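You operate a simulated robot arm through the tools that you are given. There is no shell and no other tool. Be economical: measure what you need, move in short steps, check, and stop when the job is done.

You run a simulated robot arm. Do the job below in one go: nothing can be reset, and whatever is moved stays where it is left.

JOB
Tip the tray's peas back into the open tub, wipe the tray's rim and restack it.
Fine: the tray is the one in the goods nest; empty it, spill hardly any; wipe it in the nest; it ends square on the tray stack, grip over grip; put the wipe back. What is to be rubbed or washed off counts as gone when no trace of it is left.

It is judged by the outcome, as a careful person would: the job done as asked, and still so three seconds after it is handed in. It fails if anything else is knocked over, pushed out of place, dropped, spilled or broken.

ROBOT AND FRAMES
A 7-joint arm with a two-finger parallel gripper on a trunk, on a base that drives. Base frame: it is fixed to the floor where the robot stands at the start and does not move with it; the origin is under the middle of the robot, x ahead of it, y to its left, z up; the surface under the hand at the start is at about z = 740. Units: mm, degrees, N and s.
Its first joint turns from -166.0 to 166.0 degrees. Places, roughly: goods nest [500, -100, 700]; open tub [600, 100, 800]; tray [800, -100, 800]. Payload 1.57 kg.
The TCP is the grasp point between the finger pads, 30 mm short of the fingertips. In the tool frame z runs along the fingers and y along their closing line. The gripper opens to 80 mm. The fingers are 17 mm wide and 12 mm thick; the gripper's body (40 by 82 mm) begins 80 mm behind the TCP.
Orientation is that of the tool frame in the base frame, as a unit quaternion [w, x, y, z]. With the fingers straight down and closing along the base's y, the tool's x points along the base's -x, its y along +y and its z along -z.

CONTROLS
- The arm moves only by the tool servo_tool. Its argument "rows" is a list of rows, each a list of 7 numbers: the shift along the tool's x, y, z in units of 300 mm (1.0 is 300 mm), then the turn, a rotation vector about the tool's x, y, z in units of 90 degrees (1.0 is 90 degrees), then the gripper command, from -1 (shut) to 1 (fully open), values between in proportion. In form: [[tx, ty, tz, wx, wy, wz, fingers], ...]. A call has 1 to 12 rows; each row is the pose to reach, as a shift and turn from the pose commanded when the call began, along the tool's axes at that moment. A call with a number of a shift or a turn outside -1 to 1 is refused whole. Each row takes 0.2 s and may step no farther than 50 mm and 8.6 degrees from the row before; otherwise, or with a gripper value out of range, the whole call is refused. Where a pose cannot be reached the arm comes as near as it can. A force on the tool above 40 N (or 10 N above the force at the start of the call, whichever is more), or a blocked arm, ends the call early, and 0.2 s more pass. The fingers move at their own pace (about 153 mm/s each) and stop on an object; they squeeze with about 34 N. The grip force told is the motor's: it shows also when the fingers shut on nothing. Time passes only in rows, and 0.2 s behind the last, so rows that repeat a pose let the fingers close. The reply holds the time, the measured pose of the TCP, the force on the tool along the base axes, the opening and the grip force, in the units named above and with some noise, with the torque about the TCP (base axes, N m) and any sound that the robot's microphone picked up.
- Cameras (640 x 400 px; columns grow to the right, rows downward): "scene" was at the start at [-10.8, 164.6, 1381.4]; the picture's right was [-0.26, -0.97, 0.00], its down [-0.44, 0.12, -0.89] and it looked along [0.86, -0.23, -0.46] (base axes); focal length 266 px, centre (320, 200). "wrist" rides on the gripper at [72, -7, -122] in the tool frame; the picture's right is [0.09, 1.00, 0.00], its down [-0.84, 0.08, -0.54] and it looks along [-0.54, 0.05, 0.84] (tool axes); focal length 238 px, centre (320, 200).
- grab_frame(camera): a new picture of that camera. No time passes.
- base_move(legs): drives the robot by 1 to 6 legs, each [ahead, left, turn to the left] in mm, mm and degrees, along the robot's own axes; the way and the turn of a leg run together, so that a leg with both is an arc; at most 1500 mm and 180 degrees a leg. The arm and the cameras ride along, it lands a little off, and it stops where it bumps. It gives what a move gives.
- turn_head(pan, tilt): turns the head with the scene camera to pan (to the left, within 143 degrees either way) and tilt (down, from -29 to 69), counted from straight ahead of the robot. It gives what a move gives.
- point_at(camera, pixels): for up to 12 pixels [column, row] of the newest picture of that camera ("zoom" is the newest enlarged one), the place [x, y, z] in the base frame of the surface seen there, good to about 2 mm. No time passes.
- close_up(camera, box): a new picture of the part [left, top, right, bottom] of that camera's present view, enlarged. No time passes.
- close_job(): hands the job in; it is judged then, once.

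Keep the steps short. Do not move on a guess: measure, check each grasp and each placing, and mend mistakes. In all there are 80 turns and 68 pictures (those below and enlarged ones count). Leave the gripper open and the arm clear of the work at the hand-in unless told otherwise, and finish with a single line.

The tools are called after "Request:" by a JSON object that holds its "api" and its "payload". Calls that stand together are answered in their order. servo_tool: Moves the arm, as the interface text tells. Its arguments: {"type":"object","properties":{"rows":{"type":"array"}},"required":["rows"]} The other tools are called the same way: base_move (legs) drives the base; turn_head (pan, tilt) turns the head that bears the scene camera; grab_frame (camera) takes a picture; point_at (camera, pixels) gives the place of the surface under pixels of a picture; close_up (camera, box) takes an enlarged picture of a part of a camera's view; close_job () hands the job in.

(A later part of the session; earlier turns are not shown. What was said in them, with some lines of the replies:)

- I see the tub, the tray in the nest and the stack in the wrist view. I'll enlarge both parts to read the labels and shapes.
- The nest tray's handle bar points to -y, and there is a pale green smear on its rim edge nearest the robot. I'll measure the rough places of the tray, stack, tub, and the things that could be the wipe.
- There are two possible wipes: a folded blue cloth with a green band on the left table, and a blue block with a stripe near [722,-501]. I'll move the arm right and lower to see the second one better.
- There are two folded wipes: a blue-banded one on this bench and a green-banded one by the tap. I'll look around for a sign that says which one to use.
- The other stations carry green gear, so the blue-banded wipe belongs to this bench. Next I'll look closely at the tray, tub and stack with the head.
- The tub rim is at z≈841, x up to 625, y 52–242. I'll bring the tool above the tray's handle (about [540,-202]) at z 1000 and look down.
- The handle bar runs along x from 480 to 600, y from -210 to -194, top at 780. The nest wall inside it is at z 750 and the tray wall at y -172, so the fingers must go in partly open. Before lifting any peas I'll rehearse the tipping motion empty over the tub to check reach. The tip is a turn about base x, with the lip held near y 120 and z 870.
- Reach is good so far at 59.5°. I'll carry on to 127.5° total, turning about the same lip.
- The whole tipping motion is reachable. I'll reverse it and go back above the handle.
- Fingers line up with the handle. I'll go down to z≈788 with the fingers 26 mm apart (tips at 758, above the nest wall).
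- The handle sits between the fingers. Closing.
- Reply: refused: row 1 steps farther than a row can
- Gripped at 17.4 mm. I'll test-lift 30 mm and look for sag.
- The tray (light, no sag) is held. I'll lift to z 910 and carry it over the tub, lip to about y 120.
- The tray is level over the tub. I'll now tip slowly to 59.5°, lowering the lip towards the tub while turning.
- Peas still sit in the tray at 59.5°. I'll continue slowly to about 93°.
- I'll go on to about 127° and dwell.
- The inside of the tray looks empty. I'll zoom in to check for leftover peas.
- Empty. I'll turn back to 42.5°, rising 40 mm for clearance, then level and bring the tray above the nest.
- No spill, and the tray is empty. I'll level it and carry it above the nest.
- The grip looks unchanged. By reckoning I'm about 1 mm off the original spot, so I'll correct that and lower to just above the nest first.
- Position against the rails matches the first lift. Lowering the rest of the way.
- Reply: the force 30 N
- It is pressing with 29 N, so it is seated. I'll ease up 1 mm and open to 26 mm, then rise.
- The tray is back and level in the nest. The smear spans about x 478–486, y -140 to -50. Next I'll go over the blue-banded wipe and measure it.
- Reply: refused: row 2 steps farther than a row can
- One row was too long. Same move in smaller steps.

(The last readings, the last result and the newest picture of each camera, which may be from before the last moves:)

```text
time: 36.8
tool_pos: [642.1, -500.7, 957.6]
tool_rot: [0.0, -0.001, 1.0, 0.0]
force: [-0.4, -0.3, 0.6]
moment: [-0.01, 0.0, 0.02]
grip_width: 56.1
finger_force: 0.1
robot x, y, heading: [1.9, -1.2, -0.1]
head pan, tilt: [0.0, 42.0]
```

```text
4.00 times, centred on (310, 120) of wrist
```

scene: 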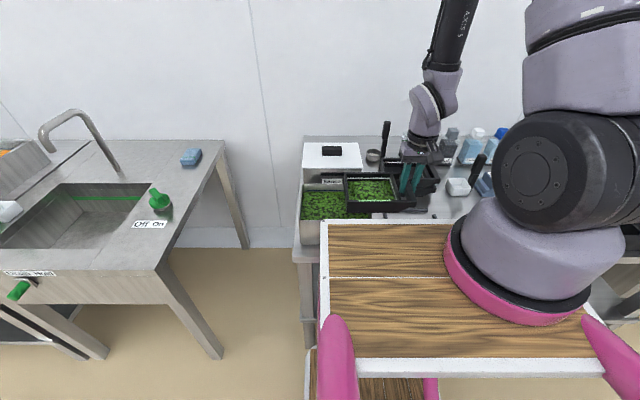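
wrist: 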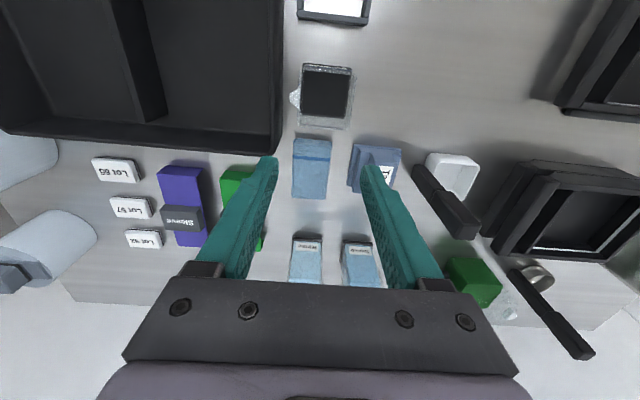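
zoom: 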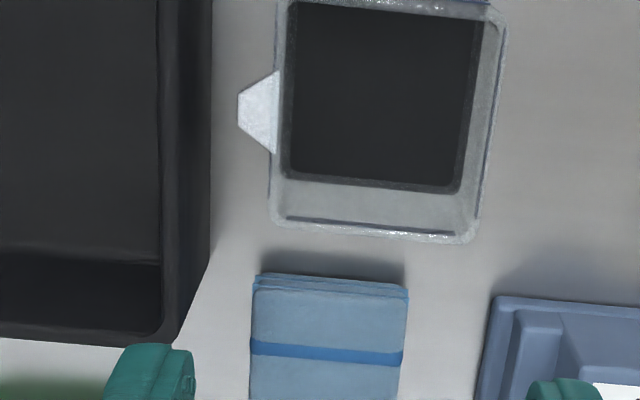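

Request:
{"api": "point_at", "payload": {"camera": "wrist", "pixels": [[295, 144], [330, 144], [293, 195], [326, 196], [310, 170], [340, 190], [348, 185], [277, 175], [290, 145], [360, 150], [372, 190], [257, 205]]}}

Request:
{"api": "close_up", "payload": {"camera": "wrist", "box": [230, 125, 390, 225]}}

```text
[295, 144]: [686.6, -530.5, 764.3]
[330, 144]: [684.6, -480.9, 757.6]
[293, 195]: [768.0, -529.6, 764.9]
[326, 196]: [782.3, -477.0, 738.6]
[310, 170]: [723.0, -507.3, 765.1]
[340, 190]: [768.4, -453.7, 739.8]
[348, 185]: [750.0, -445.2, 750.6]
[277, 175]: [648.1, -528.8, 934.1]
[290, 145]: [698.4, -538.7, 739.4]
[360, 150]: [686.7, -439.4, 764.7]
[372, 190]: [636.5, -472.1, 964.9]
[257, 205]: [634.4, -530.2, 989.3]
```

```text
4.00 times, centred on (310, 175) of wrist
```

zoom: 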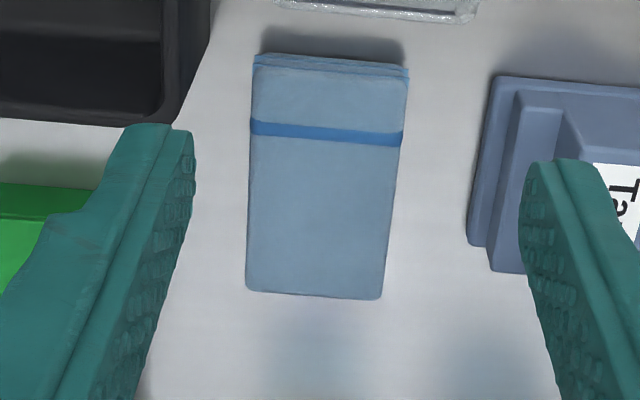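

The wipe lies at x 684–770, y -532 to -481, z 740–765. I'll check how close its neighbours are.

Request:
{"api": "point_at", "payload": {"camera": "wrist", "pixels": [[307, 240], [300, 275], [355, 245], [238, 172], [228, 180], [276, 135], [283, 100], [262, 235]]}}

Request:
{"api": "servo_tool", "payload": {"rows": [[-0.1, -0.01, 0, 0, 0, 0, 0.65], [-0.2, -0.02, 0, 0, 0, 0, 0.65], [-0.287, -0.02, 0.05, 0, 0, 0, 0.65], [-0.287, -0.02, 0.2, 0, 0, 0, 0.65], [-0.287, -0.02, 0.3, 0, 0, 0, 0.65]]}}

Request:
{"api": "grab_frame", "payload": {"camera": "wrist"}}

```text
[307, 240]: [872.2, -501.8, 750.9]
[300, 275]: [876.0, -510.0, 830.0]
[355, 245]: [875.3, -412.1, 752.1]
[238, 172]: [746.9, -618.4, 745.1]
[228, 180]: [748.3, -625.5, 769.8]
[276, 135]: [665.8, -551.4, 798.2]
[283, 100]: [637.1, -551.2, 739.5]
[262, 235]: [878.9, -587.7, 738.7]
```

```text
time: 38.0
tool_pos: [727.9, -506.2, 869.0]
tool_rot: [0.0, 0.0, 1.0, 0.0]
force: [-0.4, -0.2, -0.6]
moment: [-0.03, 0.0, -0.02]
grip_width: 66.0
finger_force: 0.2
robot x, y, heading: [0.5, 0.2, 0.0]
head pan, tilt: [0.0, 42.0]
```

```text
27 pictures are left
```

wrist: 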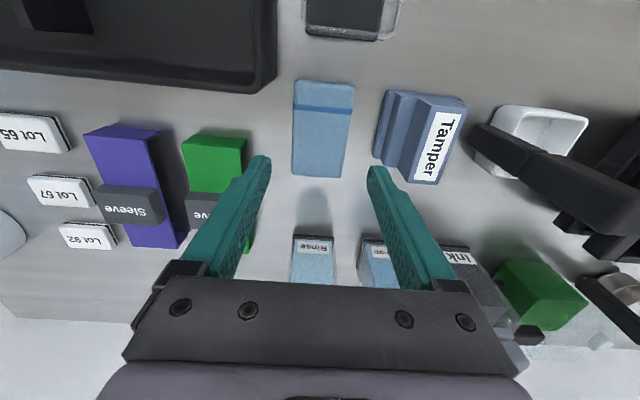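

Neighbours are clear. I'll descend to TCP z≈782 (tips 752) and close on the wipe.

Request:
{"api": "servo_tool", "payload": {"rows": [[0, 0, 0.12, 0, 0, 0, 0.65], [0, 0, 0.22, 0, 0, 0, 0.65], [0, 0, 0.293, 0, 0, 0, 0.65], [0, 0, 0.293, 0, 0, 0, -1], [0, 0, 0.293, 0, 0, 0, -1], [0, 0, 0.293, 0, 0, 0, -1]]}}

Request:
{"api": "grab_frame", "payload": {"camera": "wrist"}}

```text
time: 39.4
tool_pos: [728.8, -505.2, 780.9]
tool_rot: [0.0, 0.0, 1.0, 0.0]
force: [-0.8, -0.1, 0.3]
moment: [0.01, -0.01, 0.0]
grip_width: 52.7
finger_force: 34.2
robot x, y, heading: [-2.4, 0.5, 0.1]
head pan, tilt: [0.0, 42.0]
```

```text
26 pictures are left
```

wrist: 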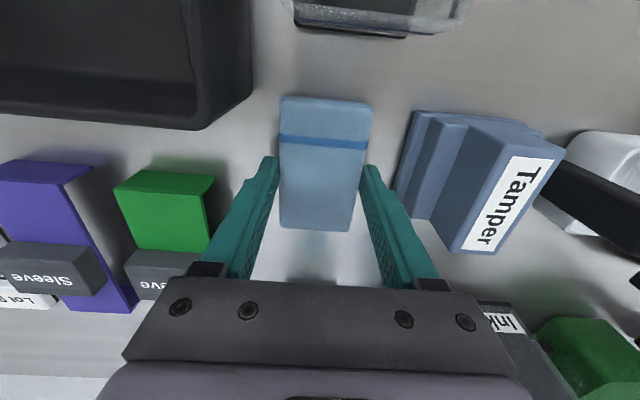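

The wipe is held (52.7 mm). I'll lift it, draw it back towards the robot, then move left, keeping clear of the upright handle at [710,-330].

Request:
{"api": "servo_tool", "payload": {"rows": [[0, 0, -0.1, 0, 0, 0, -1], [0, 0, -0.25, 0, 0, 0, -1], [0, 0, -0.4, 0, 0, 0, -1], [0, 0, -0.5, 0, 0, 0, -1], [0.14, 0, -0.5, 0, 0, 0, -1], [0.28, 0, -0.5, 0, 0, 0, -1], [0.42, 0, -0.5, 0, 0, 0, -1], [0.56, 0, -0.5, 0, 0, 0, -1], [0.6, 0.14, -0.5, 0, 0, 0, -1], [0.64, 0.28, -0.5, 0, 0, 0, -1], [0.68, 0.42, -0.5, 0, 0, 0, -1], [0.72, 0.56, -0.5, 0, 0, 0, -1]]}}

Request:
{"api": "servo_tool", "payload": {"rows": [[0.015, 0.14, 0.04, 0, 0, 0, -1], [0.03, 0.28, 0.08, 0, 0, 0, -1], [0.045, 0.42, 0.12, 0, 0, 0, -1], [0.06, 0.56, 0.17, 0, 0, 0, -1], [0.075, 0.69, 0.22, 0, 0, 0, -1], [0.075, 0.813, 0.26, 0, 0, 0, -1]]}}

Request:
{"api": "grab_frame", "payload": {"camera": "wrist"}}

```text
time: 42.0
tool_pos: [512.2, -339.3, 929.8]
tool_rot: [0.0, 0.001, 1.0, 0.001]
force: [0.2, 0.2, -0.9]
moment: [0.02, 0.04, 0.01]
grip_width: 53.0
finger_force: 34.0
robot x, y, heading: [-0.7, -0.2, 0.2]
head pan, tilt: [0.0, 42.0]
```

```text
time: 43.4
tool_pos: [511.8, -93.3, 843.3]
tool_rot: [-0.001, 0.0, 1.0, 0.0]
force: [-0.6, 0.2, 0.3]
moment: [0.05, 0.0, 0.01]
grip_width: 52.9
finger_force: 34.1
out of reach, approached as far as the arm can: row 3, 4, 5, 6
robot x, y, heading: [-0.3, 0.3, 0.1]
head pan, tilt: [0.0, 42.0]
```

```text
25 pictures are left
```

wrist: 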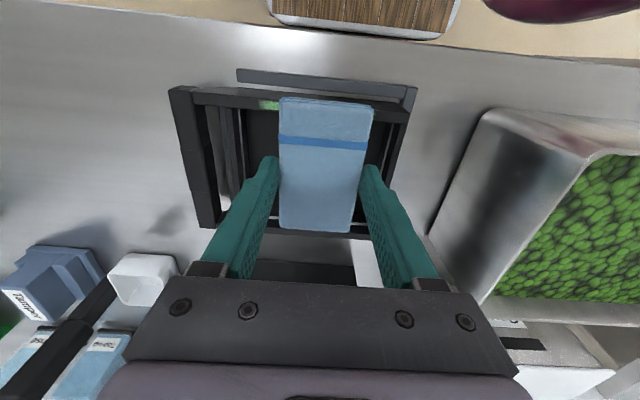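

The arm can't come nearer than x≈512 here. I'll back the base up 60 mm so the wipe's middle can sit over the smeared rim.

Request:
{"api": "base_move", "payload": {"legs": [[-60, 0, 0]]}}

Request:
{"api": "grab_frame", "payload": {"camera": "wrist"}}

```text
time: 44.3
tool_pos: [452.0, -92.8, 844.8]
tool_rot: [-0.001, -0.001, 1.0, 0.0]
force: [0.0, 0.7, 0.2]
moment: [-0.02, -0.03, -0.01]
grip_width: 52.7
finger_force: 33.7
robot x, y, heading: [-59.9, 1.8, 0.2]
head pan, tilt: [0.0, 42.0]
```

```text
24 pictures are left
```

wrist: 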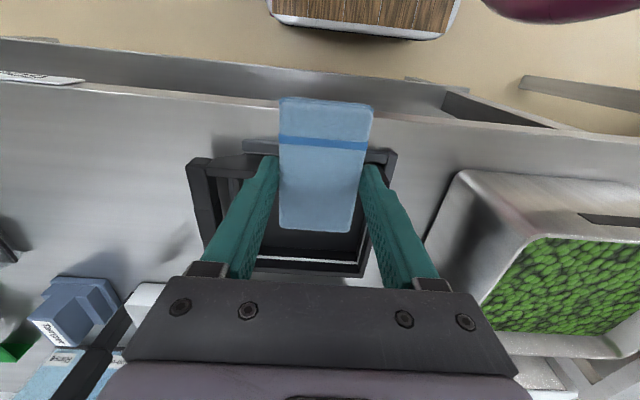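

TCP is now at x 452. I'll bring it to about x 485 and z 832, just above contact (wipe bottom is 42 mm below TCP, rim at 780).

Request:
{"api": "servo_tool", "payload": {"rows": [[-0.06, 0, 0.02, 0, 0, 0, -1], [-0.11, 0, 0.04, 0, 0, 0, -1]]}}

```text
time: 44.9
tool_pos: [484.7, -93.3, 831.6]
tool_rot: [-0.001, 0.0, 1.0, 0.0]
force: [0.5, 0.2, 0.0]
moment: [0.02, -0.04, 0.0]
grip_width: 52.5
finger_force: 34.3
robot x, y, heading: [-61.3, -0.7, 0.3]
head pan, tilt: [0.0, 42.0]
```

Lowering gently until the wipe presses on the rim.

Request:
{"api": "servo_tool", "payload": {"rows": [[0, 0, 0.015, 0, 0, 0, -1], [0, 0, 0.025, 0, 0, 0, -1], [0, 0, 0.032, 0, 0, 0, -1], [0, 0, 0.037, 0, 0, 0, -1]]}}

```text
time: 45.9
tool_pos: [486.0, -94.1, 821.4]
tool_rot: [0.0, 0.001, 1.0, 0.0]
force: [0.3, -1.6, 10.1]
moment: [-0.03, 0.08, -0.01]
grip_width: 52.7
finger_force: 34.1
robot x, y, heading: [-60.7, 0.4, 0.1]
head pan, tilt: [0.0, 42.0]
```

Contact at 10 N. Rubbing along the smear (y about -130 to -58).

Request:
{"api": "servo_tool", "payload": {"rows": [[0, -0.06, 0, 0, 0, 0, -1], [0, -0.13, 0, 0, 0, 0, -1], [0, -0.06, 0, 0, 0, 0, -1], [0, 0, 0, 0, 0, 0, -1], [0, 0.06, 0, 0, 0, 0, -1], [0, 0.13, 0, 0, 0, 0, -1], [0, 0.06, 0, 0, 0, 0, -1], [0, 0, 0, 0, 0, 0, -1], [0, -0.06, 0, 0, 0, 0, -1], [0, -0.13, 0, 0, 0, 0, -1], [0, -0.06, 0, 0, 0, 0, -1], [0, 0, 0, 0, 0, 0, -1]]}}

Request:
{"api": "servo_tool", "payload": {"rows": [[0, 0.06, 0, 0, 0, 0, -1], [0, 0.13, 0, 0, 0, 0, -1], [0, 0.06, 0, 0, 0, 0, -1], [0, 0, 0, 0, 0, 0, -1], [-0.02, 0, -0.05, 0, 0, 0, -1], [-0.1, 0, -0.12, 0, 0, 0, -1], [-0.2, 0, -0.2, 0, 0, 0, -1]]}}

Request:
{"api": "grab_frame", "payload": {"camera": "wrist"}}

```text
time: 48.5
tool_pos: [484.6, -95.8, 819.9]
tool_rot: [0.0, 0.002, 1.0, 0.0]
force: [0.0, -12.4, 32.5]
moment: [-0.48, 0.13, 0.05]
grip_width: 52.6
finger_force: 34.0
robot x, y, heading: [-60.9, -1.3, -0.2]
head pan, tilt: [0.0, 42.0]
```

```text
time: 50.1
tool_pos: [545.7, -92.5, 880.8]
tool_rot: [0.0, 0.0, 1.0, 0.0]
force: [1.6, -0.2, -1.2]
moment: [0.02, 0.03, 0.0]
grip_width: 53.0
finger_force: 34.0
robot x, y, heading: [-61.1, -1.7, -0.1]
head pan, tilt: [0.0, 42.0]
```

```text
23 pictures are left
```

wrist: 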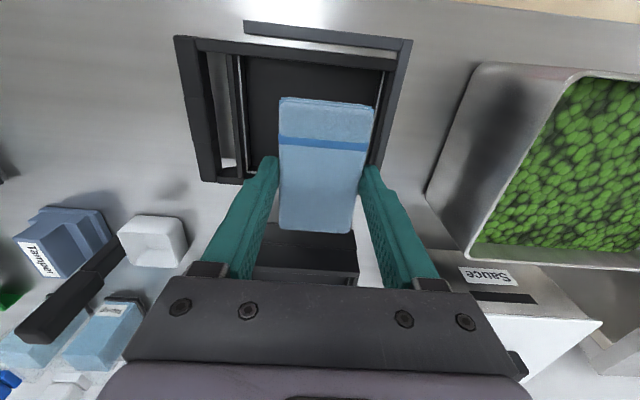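

Request:
{"api": "close_up", "payload": {"camera": "wrist", "box": [160, 10, 430, 190]}}

Request:
{"api": "close_up", "payload": {"camera": "wrist", "box": [230, 25, 420, 80]}}

```text
2.22 times, centred on (295, 100) of wrist
```

zoom: 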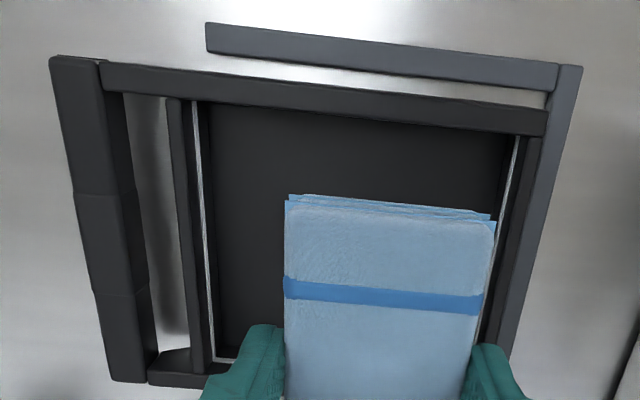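

```text
3.37 times, centred on (325, 52) of wrist
```

zoom: 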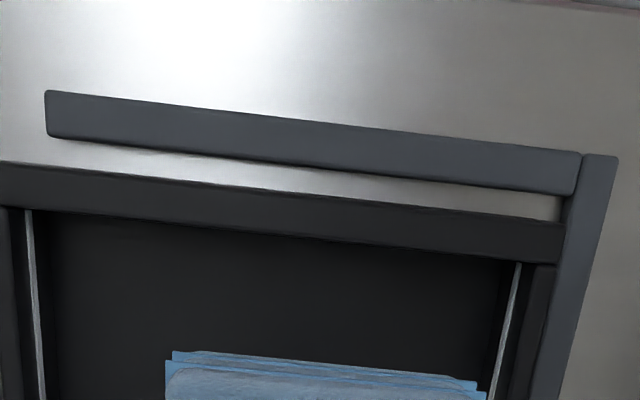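

The rim is clean, no green left. I'll carry the wipe back along the same route to above its place.

Request:
{"api": "servo_tool", "payload": {"rows": [[0.02, -0.05, -0.1, 0, 0, 0, -1], [0.05, -0.15, -0.17, 0, 0, 0, -1], [0.08, -0.3, -0.17, 0, 0, 0, -1], [0.08, -0.45, -0.17, 0, 0, 0, -1], [0.08, -0.6, -0.17, 0, 0, 0, -1], [0.08, -0.75, -0.17, 0, 0, 0, -1], [0.08, -0.9, -0.17, 0, 0, 0, -1]]}}

Request:
{"api": "servo_tool", "payload": {"rows": [[0, -0.15, 0, 0, 0, 0, -1], [0, -0.3, 0, 0, 0, 0, -1], [0, -0.45, 0, 0, 0, 0, -1], [-0.12, -0.478, 0, 0, 0, 0, -1], [-0.26, -0.478, 0, 0, 0, 0, -1], [-0.4, -0.478, 0, 0, 0, 0, -1], [-0.54, -0.478, 0, 0, 0, 0, -1], [-0.69, -0.478, 0, 0, 0, 0, -1], [-0.69, -0.478, 0, 0, 0, 0, -1]]}}

Request:
{"api": "grab_frame", "payload": {"camera": "wrist"}}

```text
time: 51.7
tool_pos: [520.1, -363.1, 932.1]
tool_rot: [-0.001, -0.001, 1.0, 0.0]
force: [0.1, 0.0, -1.1]
moment: [-0.02, 0.03, 0.0]
grip_width: 52.7
finger_force: 34.0
robot x, y, heading: [-61.9, 0.9, -0.2]
head pan, tilt: [0.0, 42.0]
```

```text
time: 53.7
tool_pos: [726.1, -505.1, 932.0]
tool_rot: [-0.001, 0.0, 1.0, 0.001]
force: [0.0, 0.5, -0.6]
moment: [0.02, 0.01, 0.01]
grip_width: 52.9
finger_force: 33.5
robot x, y, heading: [-59.9, 2.2, 0.1]
head pan, tilt: [0.0, 42.0]
```

```text
20 pictures are left
```

wrist: 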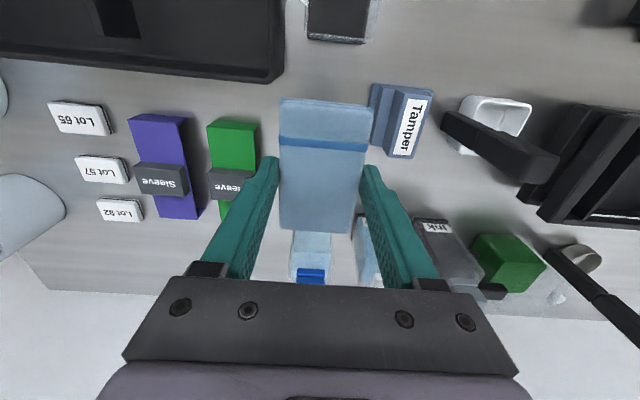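

I'm above the wipe's old place. I'll lower to z≈783, watch the force, and release.

Request:
{"api": "servo_tool", "payload": {"rows": [[-0.007, -0.004, 0.15, 0, 0, 0, -1], [-0.007, -0.004, 0.3, 0, 0, 0, -1], [-0.007, -0.004, 0.41, 0, 0, 0, -1], [-0.007, -0.004, 0.46, 0, 0, 0, -1], [-0.007, -0.004, 0.485, 0, 0, 0, -1], [-0.007, -0.004, 0.493, 0, 0, 0, -1]]}}

```text
time: 55.1
tool_pos: [729.4, -508.9, 782.7]
tool_rot: [0.0, 0.0, 1.0, 0.0]
force: [0.3, 0.4, -0.1]
moment: [0.02, -0.01, -0.01]
grip_width: 52.7
finger_force: 34.4
robot x, y, heading: [-63.4, -1.9, -0.1]
head pan, tilt: [0.0, 42.0]
```

Request:
{"api": "servo_tool", "payload": {"rows": [[0, 0, 0.004, 0, 0, 0, -1], [0, 0, 0.007, 0, 0, 0, -1], [0, 0, 0.007, 0, 0, 0, 0.65], [0, 0, 0.007, 0, 0, 0, 0.65], [0, 0, -0.1, 0, 0, 0, 0.65], [0, 0, -0.25, 0, 0, 0, 0.65], [0, 0, -0.4, 0, 0, 0, 0.65], [0, 0, -0.55, 0, 0, 0, 0.65]]}}

Request:
{"api": "close_up", "payload": {"camera": "wrist", "box": [200, 40, 480, 215]}}

Request:
{"api": "point_at", "payload": {"camera": "zoom", "pixels": [[195, 115], [310, 120], [225, 265], [330, 265], [250, 200]]}}

```text
time: 56.9
tool_pos: [730.6, -506.1, 948.7]
tool_rot: [0.0, 0.0, 1.0, 0.0]
force: [0.1, -0.5, 0.7]
moment: [-0.03, 0.04, 0.04]
grip_width: 65.9
finger_force: 0.1
robot x, y, heading: [-57.8, 2.2, -0.0]
head pan, tilt: [0.0, 42.0]
```

```text
2.29 times, centred on (340, 128) of wrist
```

zoom: 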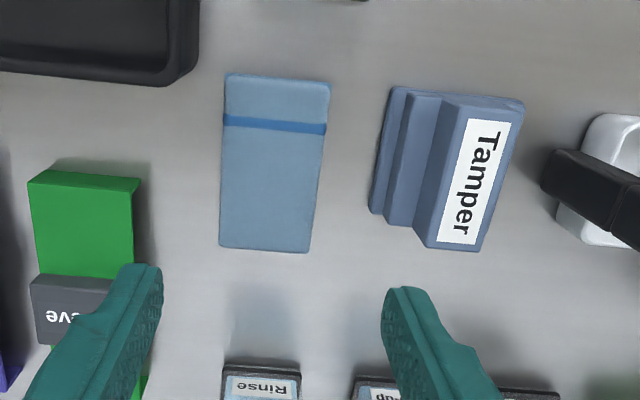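

```text
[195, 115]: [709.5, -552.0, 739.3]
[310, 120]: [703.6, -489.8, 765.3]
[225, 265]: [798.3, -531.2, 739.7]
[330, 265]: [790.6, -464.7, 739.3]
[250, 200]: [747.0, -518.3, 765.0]
```

The wipe is back in its place. Now I'll return above the tray's handle and look.

Request:
{"api": "servo_tool", "payload": {"rows": [[0.07, 0.1, 0, 0, 0, 0, 0.4], [0.14, 0.2, 0, 0, 0, 0, 0.2], [0.21, 0.3, 0, 0, 0, 0, 0], [0.28, 0.4, 0, 0, 0, 0, -0.2], [0.35, 0.5, 0, 0, 0, 0, -0.35], [0.42, 0.6, 0, 0, 0, 0, -0.35], [0.49, 0.7, 0, 0, 0, 0, -0.35], [0.56, 0.8, 0.05, 0, 0, 0, -0.35], [0.63, 0.9, 0.1, 0, 0, 0, -0.35], [0.635, 1.0, 0.16, 0, 0, 0, -0.35]]}}

Request:
{"api": "grab_frame", "payload": {"camera": "wrist"}}

Request:
{"api": "close_up", "payload": {"camera": "wrist", "box": [290, 30, 530, 200]}}

```text
time: 59.1
tool_pos: [540.0, -209.3, 899.8]
tool_rot: [0.001, 0.001, 1.0, 0.0]
force: [-0.5, -0.4, -0.4]
moment: [0.01, -0.01, 0.0]
grip_width: 26.1
finger_force: 0.1
robot x, y, heading: [-60.4, 2.4, -0.1]
head pan, tilt: [0.0, 42.0]
```

```text
18 pictures are left
```

wrist: 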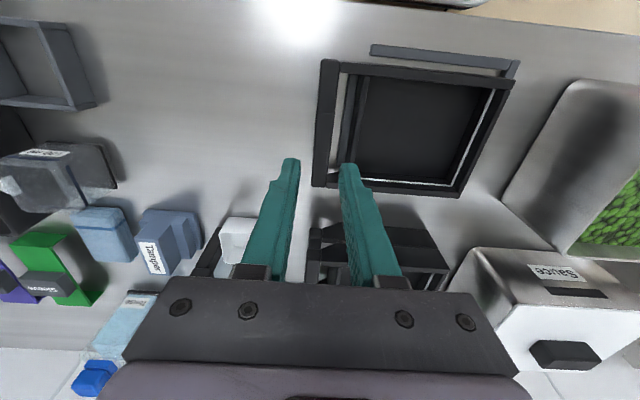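

```text
2.35 times, centred on (410, 115) of wrist
```

zoom: 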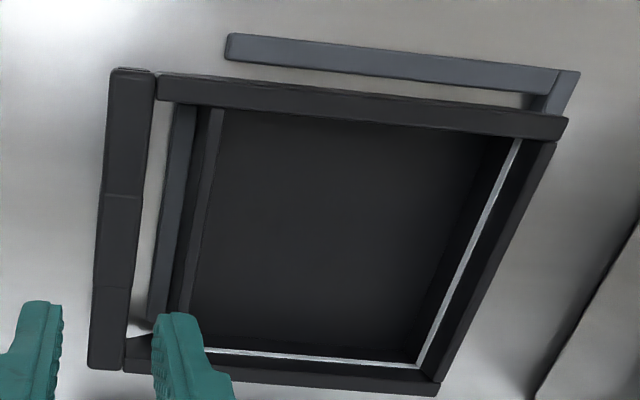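

Request:
{"api": "point_at", "payload": {"camera": "zoom", "pixels": [[114, 120], [148, 120], [97, 300], [129, 300], [180, 150], [195, 200], [167, 200], [300, 95], [500, 120], [560, 160], [270, 370], [115, 80]]}}

```text
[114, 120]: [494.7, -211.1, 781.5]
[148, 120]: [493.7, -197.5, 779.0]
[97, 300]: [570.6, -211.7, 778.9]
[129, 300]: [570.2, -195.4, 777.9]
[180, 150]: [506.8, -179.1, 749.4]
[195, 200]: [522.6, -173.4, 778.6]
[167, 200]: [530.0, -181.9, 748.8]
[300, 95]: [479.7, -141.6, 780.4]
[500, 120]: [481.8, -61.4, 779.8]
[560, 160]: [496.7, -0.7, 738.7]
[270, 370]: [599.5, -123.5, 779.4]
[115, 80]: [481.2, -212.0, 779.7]
```

Handle centre is y≈-204, top z 779. I'll shift +4 mm in y, descend to z 788 and grip.

Request:
{"api": "servo_tool", "payload": {"rows": [[0, 0.0133, 0.1, 0, 0, 0, -0.35], [0, 0.0133, 0.2, 0, 0, 0, -0.35], [0, 0.0133, 0.28, 0, 0, 0, -0.35], [0, 0.0133, 0.33, 0, 0, 0, -0.35], [0, 0.0133, 0.371, 0, 0, 0, -0.35]]}}

Request:
{"api": "grab_frame", "payload": {"camera": "wrist"}}

```text
time: 60.3
tool_pos: [539.6, -205.1, 790.0]
tool_rot: [-0.001, 0.001, 1.0, 0.0]
force: [-0.4, -0.1, 0.2]
moment: [-0.01, 0.0, -0.02]
grip_width: 26.0
finger_force: 0.0
robot x, y, heading: [-57.2, 1.4, 0.1]
head pan, tilt: [0.0, 42.0]
```

```text
16 pictures are left
```

wrist: 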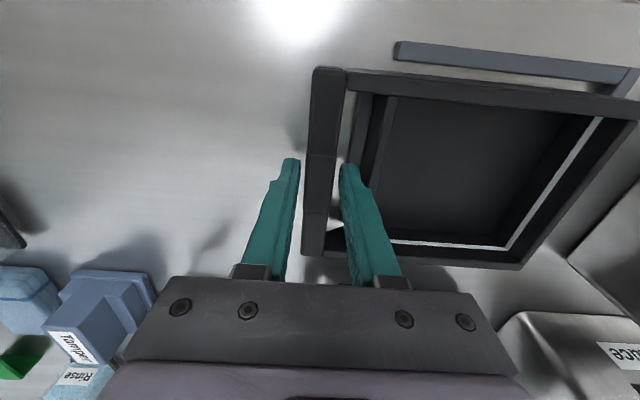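

Gripping and lifting straight up to z≈930.

Request:
{"api": "servo_tool", "payload": {"rows": [[0, 0, 0, 0, 0, 0, -1], [0, 0, 0, 0, 0, 0, -1], [0, 0, -0.04, 0, 0, 0, -1], [0, 0, -0.12, 0, 0, 0, -1], [0, 0, -0.25, 0, 0, 0, -1], [0, 0, -0.38, 0, 0, 0, -1], [0, 0, -0.48, 0, 0, 0, -1]]}}

Request:
{"api": "grab_frame", "payload": {"camera": "wrist"}}

Request:
{"api": "close_up", "payload": {"camera": "scene", "box": [360, 100, 480, 220]}}

```text
time: 61.9
tool_pos: [540.3, -205.6, 933.3]
tool_rot: [0.0, 0.0, 1.0, 0.0]
force: [-0.2, -1.2, -0.7]
moment: [-0.07, 0.04, 0.0]
grip_width: 17.0
finger_force: 32.0
robot x, y, heading: [-61.5, 0.7, 0.1]
head pan, tilt: [0.0, 42.0]
```

```text
15 pictures are left
```

wrist: 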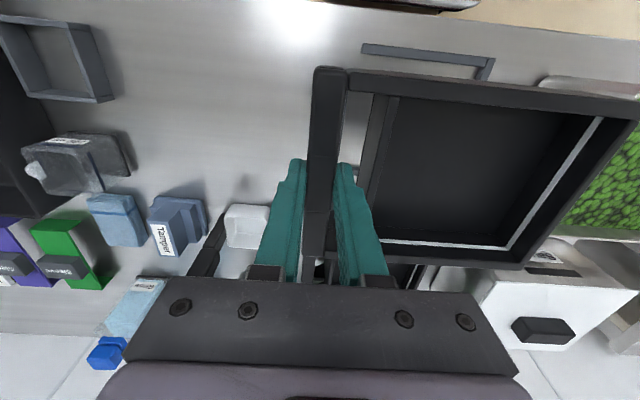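

```text
3.33 times, centred on (420, 160) of scene
```

zoom: 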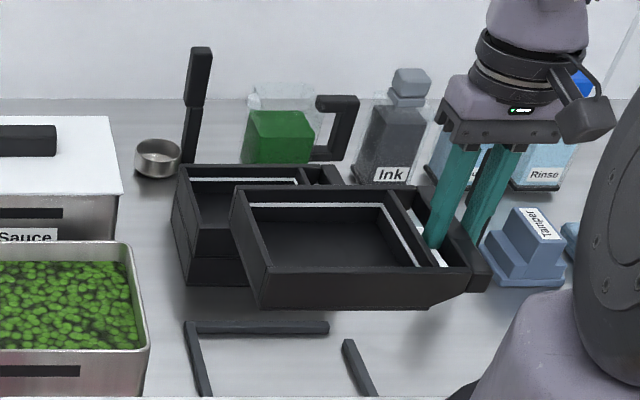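

The tray is held square. I'll move it forward 206 mm over the stack, then lower to about 10 mm above it and compare edges.

Request:
{"api": "servo_tool", "payload": {"rows": [[-0.13, 0, 0, 0, 0, 0, -1], [-0.27, 0, 0, 0, 0, 0, -1], [-0.41, 0, 0, 0, 0, 0, -1], [-0.55, 0, 0, 0, 0, 0, -1], [-0.65, 0, 0, 0, 0, 0, -1], [-0.687, 0, 0.03, 0, 0, 0, -1], [-0.687, 0, 0.1, 0, 0, 0, -1], [-0.687, 0, 0.17, 0, 0, 0, -1], [-0.687, 0, 0.17, 0, 0, 0, -1]]}}

Request:
{"api": "close_up", "payload": {"camera": "scene", "box": [360, 130, 460, 205]}}

```text
time: 63.9
tool_pos: [745.6, -203.8, 882.9]
tool_rot: [-0.001, 0.001, 1.0, -0.001]
force: [0.6, 0.5, -0.1]
moment: [-0.03, 0.0, 0.05]
grip_width: 17.0
finger_force: 32.4
robot x, y, heading: [-60.3, 0.3, 0.0]
head pan, tilt: [0.0, 42.0]
```

```text
5.33 times, centred on (410, 168) of scene
```

zoom: 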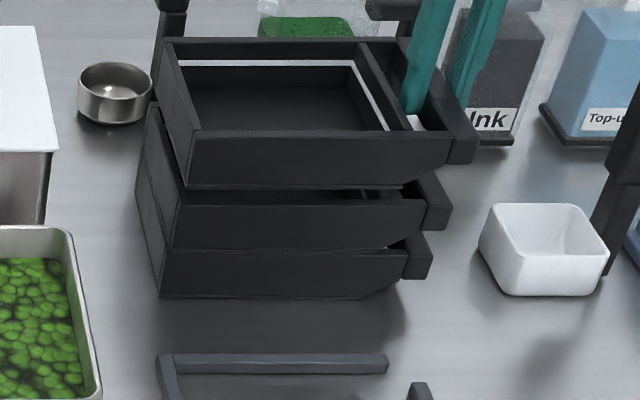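

I'll measure the front faces, left faces and handle ends of the held tray and both stack trays.

Request:
{"api": "point_at", "payload": {"camera": "zoom", "pixels": [[215, 160], [300, 160], [430, 150], [200, 230], [300, 228], [400, 222], [175, 110], [170, 80], [153, 160], [160, 195], [145, 130], [465, 150]]}}

Request:
{"api": "point_at", "payload": {"camera": "zoom", "pixels": [[470, 150], [474, 140], [445, 215], [449, 205], [432, 265], [195, 150], [180, 222], [168, 280], [183, 215], [300, 275], [452, 150], [426, 215]]}}

```text
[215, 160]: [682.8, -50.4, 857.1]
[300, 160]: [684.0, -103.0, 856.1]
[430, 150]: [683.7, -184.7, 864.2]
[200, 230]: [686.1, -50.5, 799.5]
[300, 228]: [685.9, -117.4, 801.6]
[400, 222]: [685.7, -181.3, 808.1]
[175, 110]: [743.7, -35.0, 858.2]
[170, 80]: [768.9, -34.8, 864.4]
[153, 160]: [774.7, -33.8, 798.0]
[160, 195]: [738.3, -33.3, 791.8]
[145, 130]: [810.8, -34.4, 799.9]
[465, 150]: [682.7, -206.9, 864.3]
```

```text
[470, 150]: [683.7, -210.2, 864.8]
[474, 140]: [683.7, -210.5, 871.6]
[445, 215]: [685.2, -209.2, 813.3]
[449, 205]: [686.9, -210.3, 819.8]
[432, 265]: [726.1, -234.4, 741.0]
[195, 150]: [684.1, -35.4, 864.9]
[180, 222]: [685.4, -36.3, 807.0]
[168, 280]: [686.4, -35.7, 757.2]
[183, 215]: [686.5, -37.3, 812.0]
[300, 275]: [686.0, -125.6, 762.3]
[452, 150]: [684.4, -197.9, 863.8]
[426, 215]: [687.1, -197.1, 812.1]
```

The held tray is about 2.4 mm too near and 0.8 mm too far right. I'll correct that, then lower gently onto the stack.

Request:
{"api": "servo_tool", "payload": {"rows": [[-0.008, 0.0027, 0, 0, 0, 0, -1], [-0.008, 0.0027, 0.018, 0, 0, 0, -1], [-0.008, 0.0027, 0.028, 0, 0, 0, -1], [-0.008, 0.0027, 0.034, 0, 0, 0, -1], [-0.008, 0.0027, 0.038, 0, 0, 0, -1]]}}

Request:
{"api": "close_up", "payload": {"camera": "scene", "box": [360, 130, 460, 205]}}

Request:
{"api": "point_at", "payload": {"camera": "zoom", "pixels": [[215, 175], [300, 170], [420, 165], [200, 230], [300, 228], [400, 222], [172, 120], [168, 95], [153, 170], [160, 195], [462, 165], [444, 215]]}}

```text
time: 65.1
tool_pos: [748.9, -203.6, 871.3]
tool_rot: [-0.001, -0.001, 1.0, 0.0]
force: [0.0, -0.7, -0.8]
moment: [-0.07, 0.01, -0.03]
grip_width: 16.9
finger_force: 32.2
robot x, y, heading: [-64.0, 2.1, 0.2]
head pan, tilt: [0.0, 42.0]
```

```text
5.33 times, centred on (410, 168) of scene
```

zoom: 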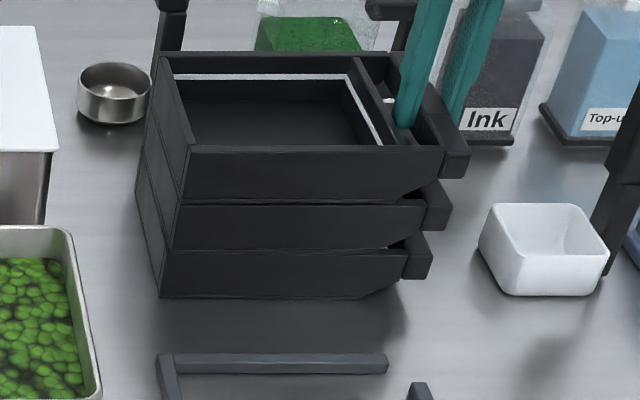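

```text
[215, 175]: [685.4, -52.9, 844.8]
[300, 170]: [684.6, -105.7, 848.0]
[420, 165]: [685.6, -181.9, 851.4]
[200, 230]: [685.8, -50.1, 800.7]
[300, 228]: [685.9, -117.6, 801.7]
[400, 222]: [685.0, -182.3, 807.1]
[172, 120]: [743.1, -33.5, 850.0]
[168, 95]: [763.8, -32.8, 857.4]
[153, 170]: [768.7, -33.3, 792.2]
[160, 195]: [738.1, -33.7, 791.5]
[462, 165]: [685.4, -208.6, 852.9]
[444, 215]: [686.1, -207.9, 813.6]
```

Now the edges match within 1 mm. Lowering the last millimetres to contact.

Request:
{"api": "servo_tool", "payload": {"rows": [[0, 0, 0.003, 0, 0, 0, -1], [0, 0, 0.006, 0, 0, 0, -1], [0, 0, 0.008, 0, 0, 0, -1]]}}

```text
time: 65.9
tool_pos: [748.3, -204.2, 868.8]
tool_rot: [0.0, 0.0, 1.0, 0.0]
force: [-2.6, -3.4, 11.8]
moment: [0.18, 0.3, 0.05]
grip_width: 17.0
finger_force: 31.6
robot x, y, heading: [-60.7, 0.5, -0.1]
head pan, tilt: [0.0, 42.0]
```

Seated at 12 N. I'll open to 26 mm, rise straight up and check.

Request:
{"api": "servo_tool", "payload": {"rows": [[0, 0, -0.001, 0, 0, 0, -0.35], [0, 0, -0.001, 0, 0, 0, -0.35], [0, 0, -0.03, 0, 0, 0, -0.35], [0, 0, -0.12, 0, 0, 0, -0.35], [0, 0, -0.27, 0, 0, 0, -0.35], [0, 0, -0.42, 0, 0, 0, -0.35], [0.05, -0.1, -0.5, 0, 0, 0, 0.3], [0.1, -0.2, -0.55, 0, 0, 0, 1], [0.15, -0.3, -0.6, 0, 0, 0, 1]]}}

Request:
{"api": "close_up", "payload": {"camera": "scene", "box": [360, 130, 460, 205]}}

Request:
{"api": "point_at", "payload": {"camera": "zoom", "pixels": [[215, 175], [300, 170], [420, 165], [200, 230], [300, 228], [400, 222], [172, 120], [168, 95], [153, 170], [160, 195], [462, 165], [444, 215]]}}

Request:
{"api": "grab_frame", "payload": {"camera": "wrist"}}

Request:
{"api": "grab_frame", "payload": {"camera": "scene"}}

```text
time: 67.9
tool_pos: [705.6, -292.4, 1049.7]
tool_rot: [-0.001, -0.001, 1.0, 0.0]
force: [-0.9, 0.5, 0.0]
moment: [-0.02, 0.02, 0.01]
grip_width: 80.2
finger_force: 0.0
robot x, y, heading: [-61.0, -3.6, 0.1]
head pan, tilt: [0.0, 42.0]
```

```text
5.33 times, centred on (410, 168) of scene
```

zoom: 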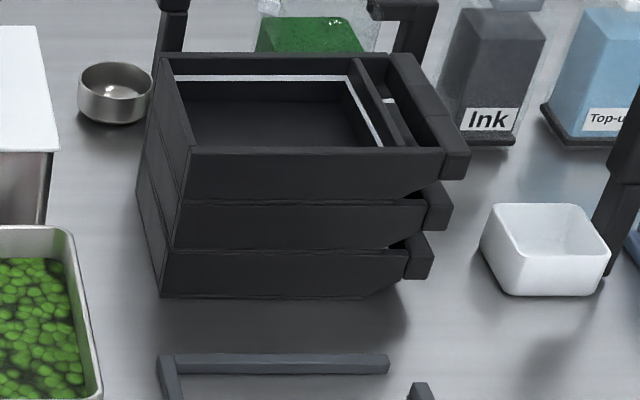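

```text
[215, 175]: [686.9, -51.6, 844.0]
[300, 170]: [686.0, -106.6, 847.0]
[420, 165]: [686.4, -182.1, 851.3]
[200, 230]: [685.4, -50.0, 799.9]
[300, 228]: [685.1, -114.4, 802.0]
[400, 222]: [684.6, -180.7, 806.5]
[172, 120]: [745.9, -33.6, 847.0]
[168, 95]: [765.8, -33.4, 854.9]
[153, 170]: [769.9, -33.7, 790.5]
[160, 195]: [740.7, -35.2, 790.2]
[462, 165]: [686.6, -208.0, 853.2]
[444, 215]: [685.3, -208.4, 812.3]
```

```text
10 pictures are left
```

wrist: 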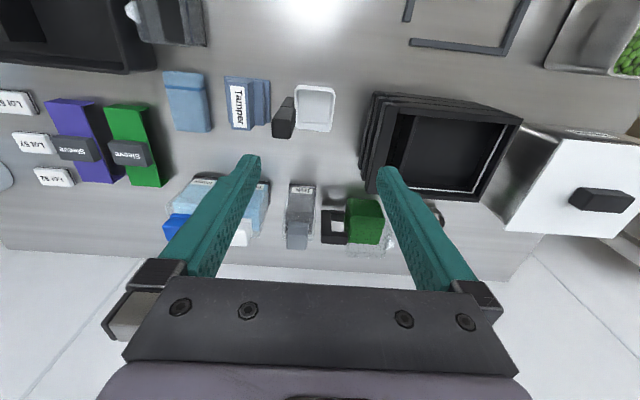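

```text
9 pictures are left
```

scene: 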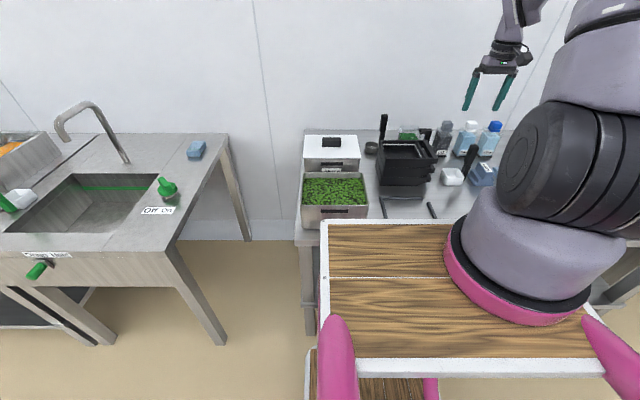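

The stack is square within about 1 mm. One last look for stray peas and smear.

Request:
{"api": "close_up", "payload": {"camera": "scene", "box": [290, 130, 450, 230]}}

Request:
{"api": "close_up", "payload": {"camera": "wrist", "box": [340, 60, 560, 200]}}

```text
4.00 times, centred on (370, 180) of scene
```

zoom: 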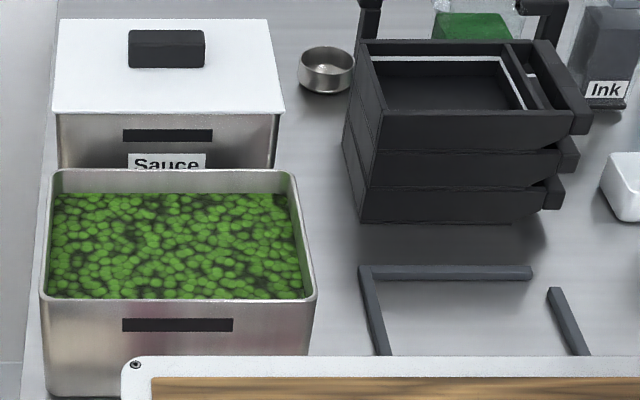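

```text
2.86 times, centred on (450, 130) of wrist
```

zoom: 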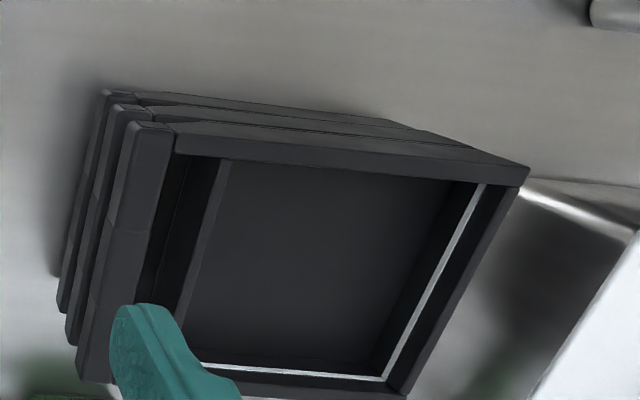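

Everything looks clean and in place, the gripper is open and the arm is clear, so I'll hand in.

Request:
{"api": "close_job", "payload": {}}

```text
The job is handed in.
```

The tray's peas are back in the tub with none seen spilled, its rim is wiped clean, it sits square on the stack grip over grip, and the blue-banded wipe is back in its place.
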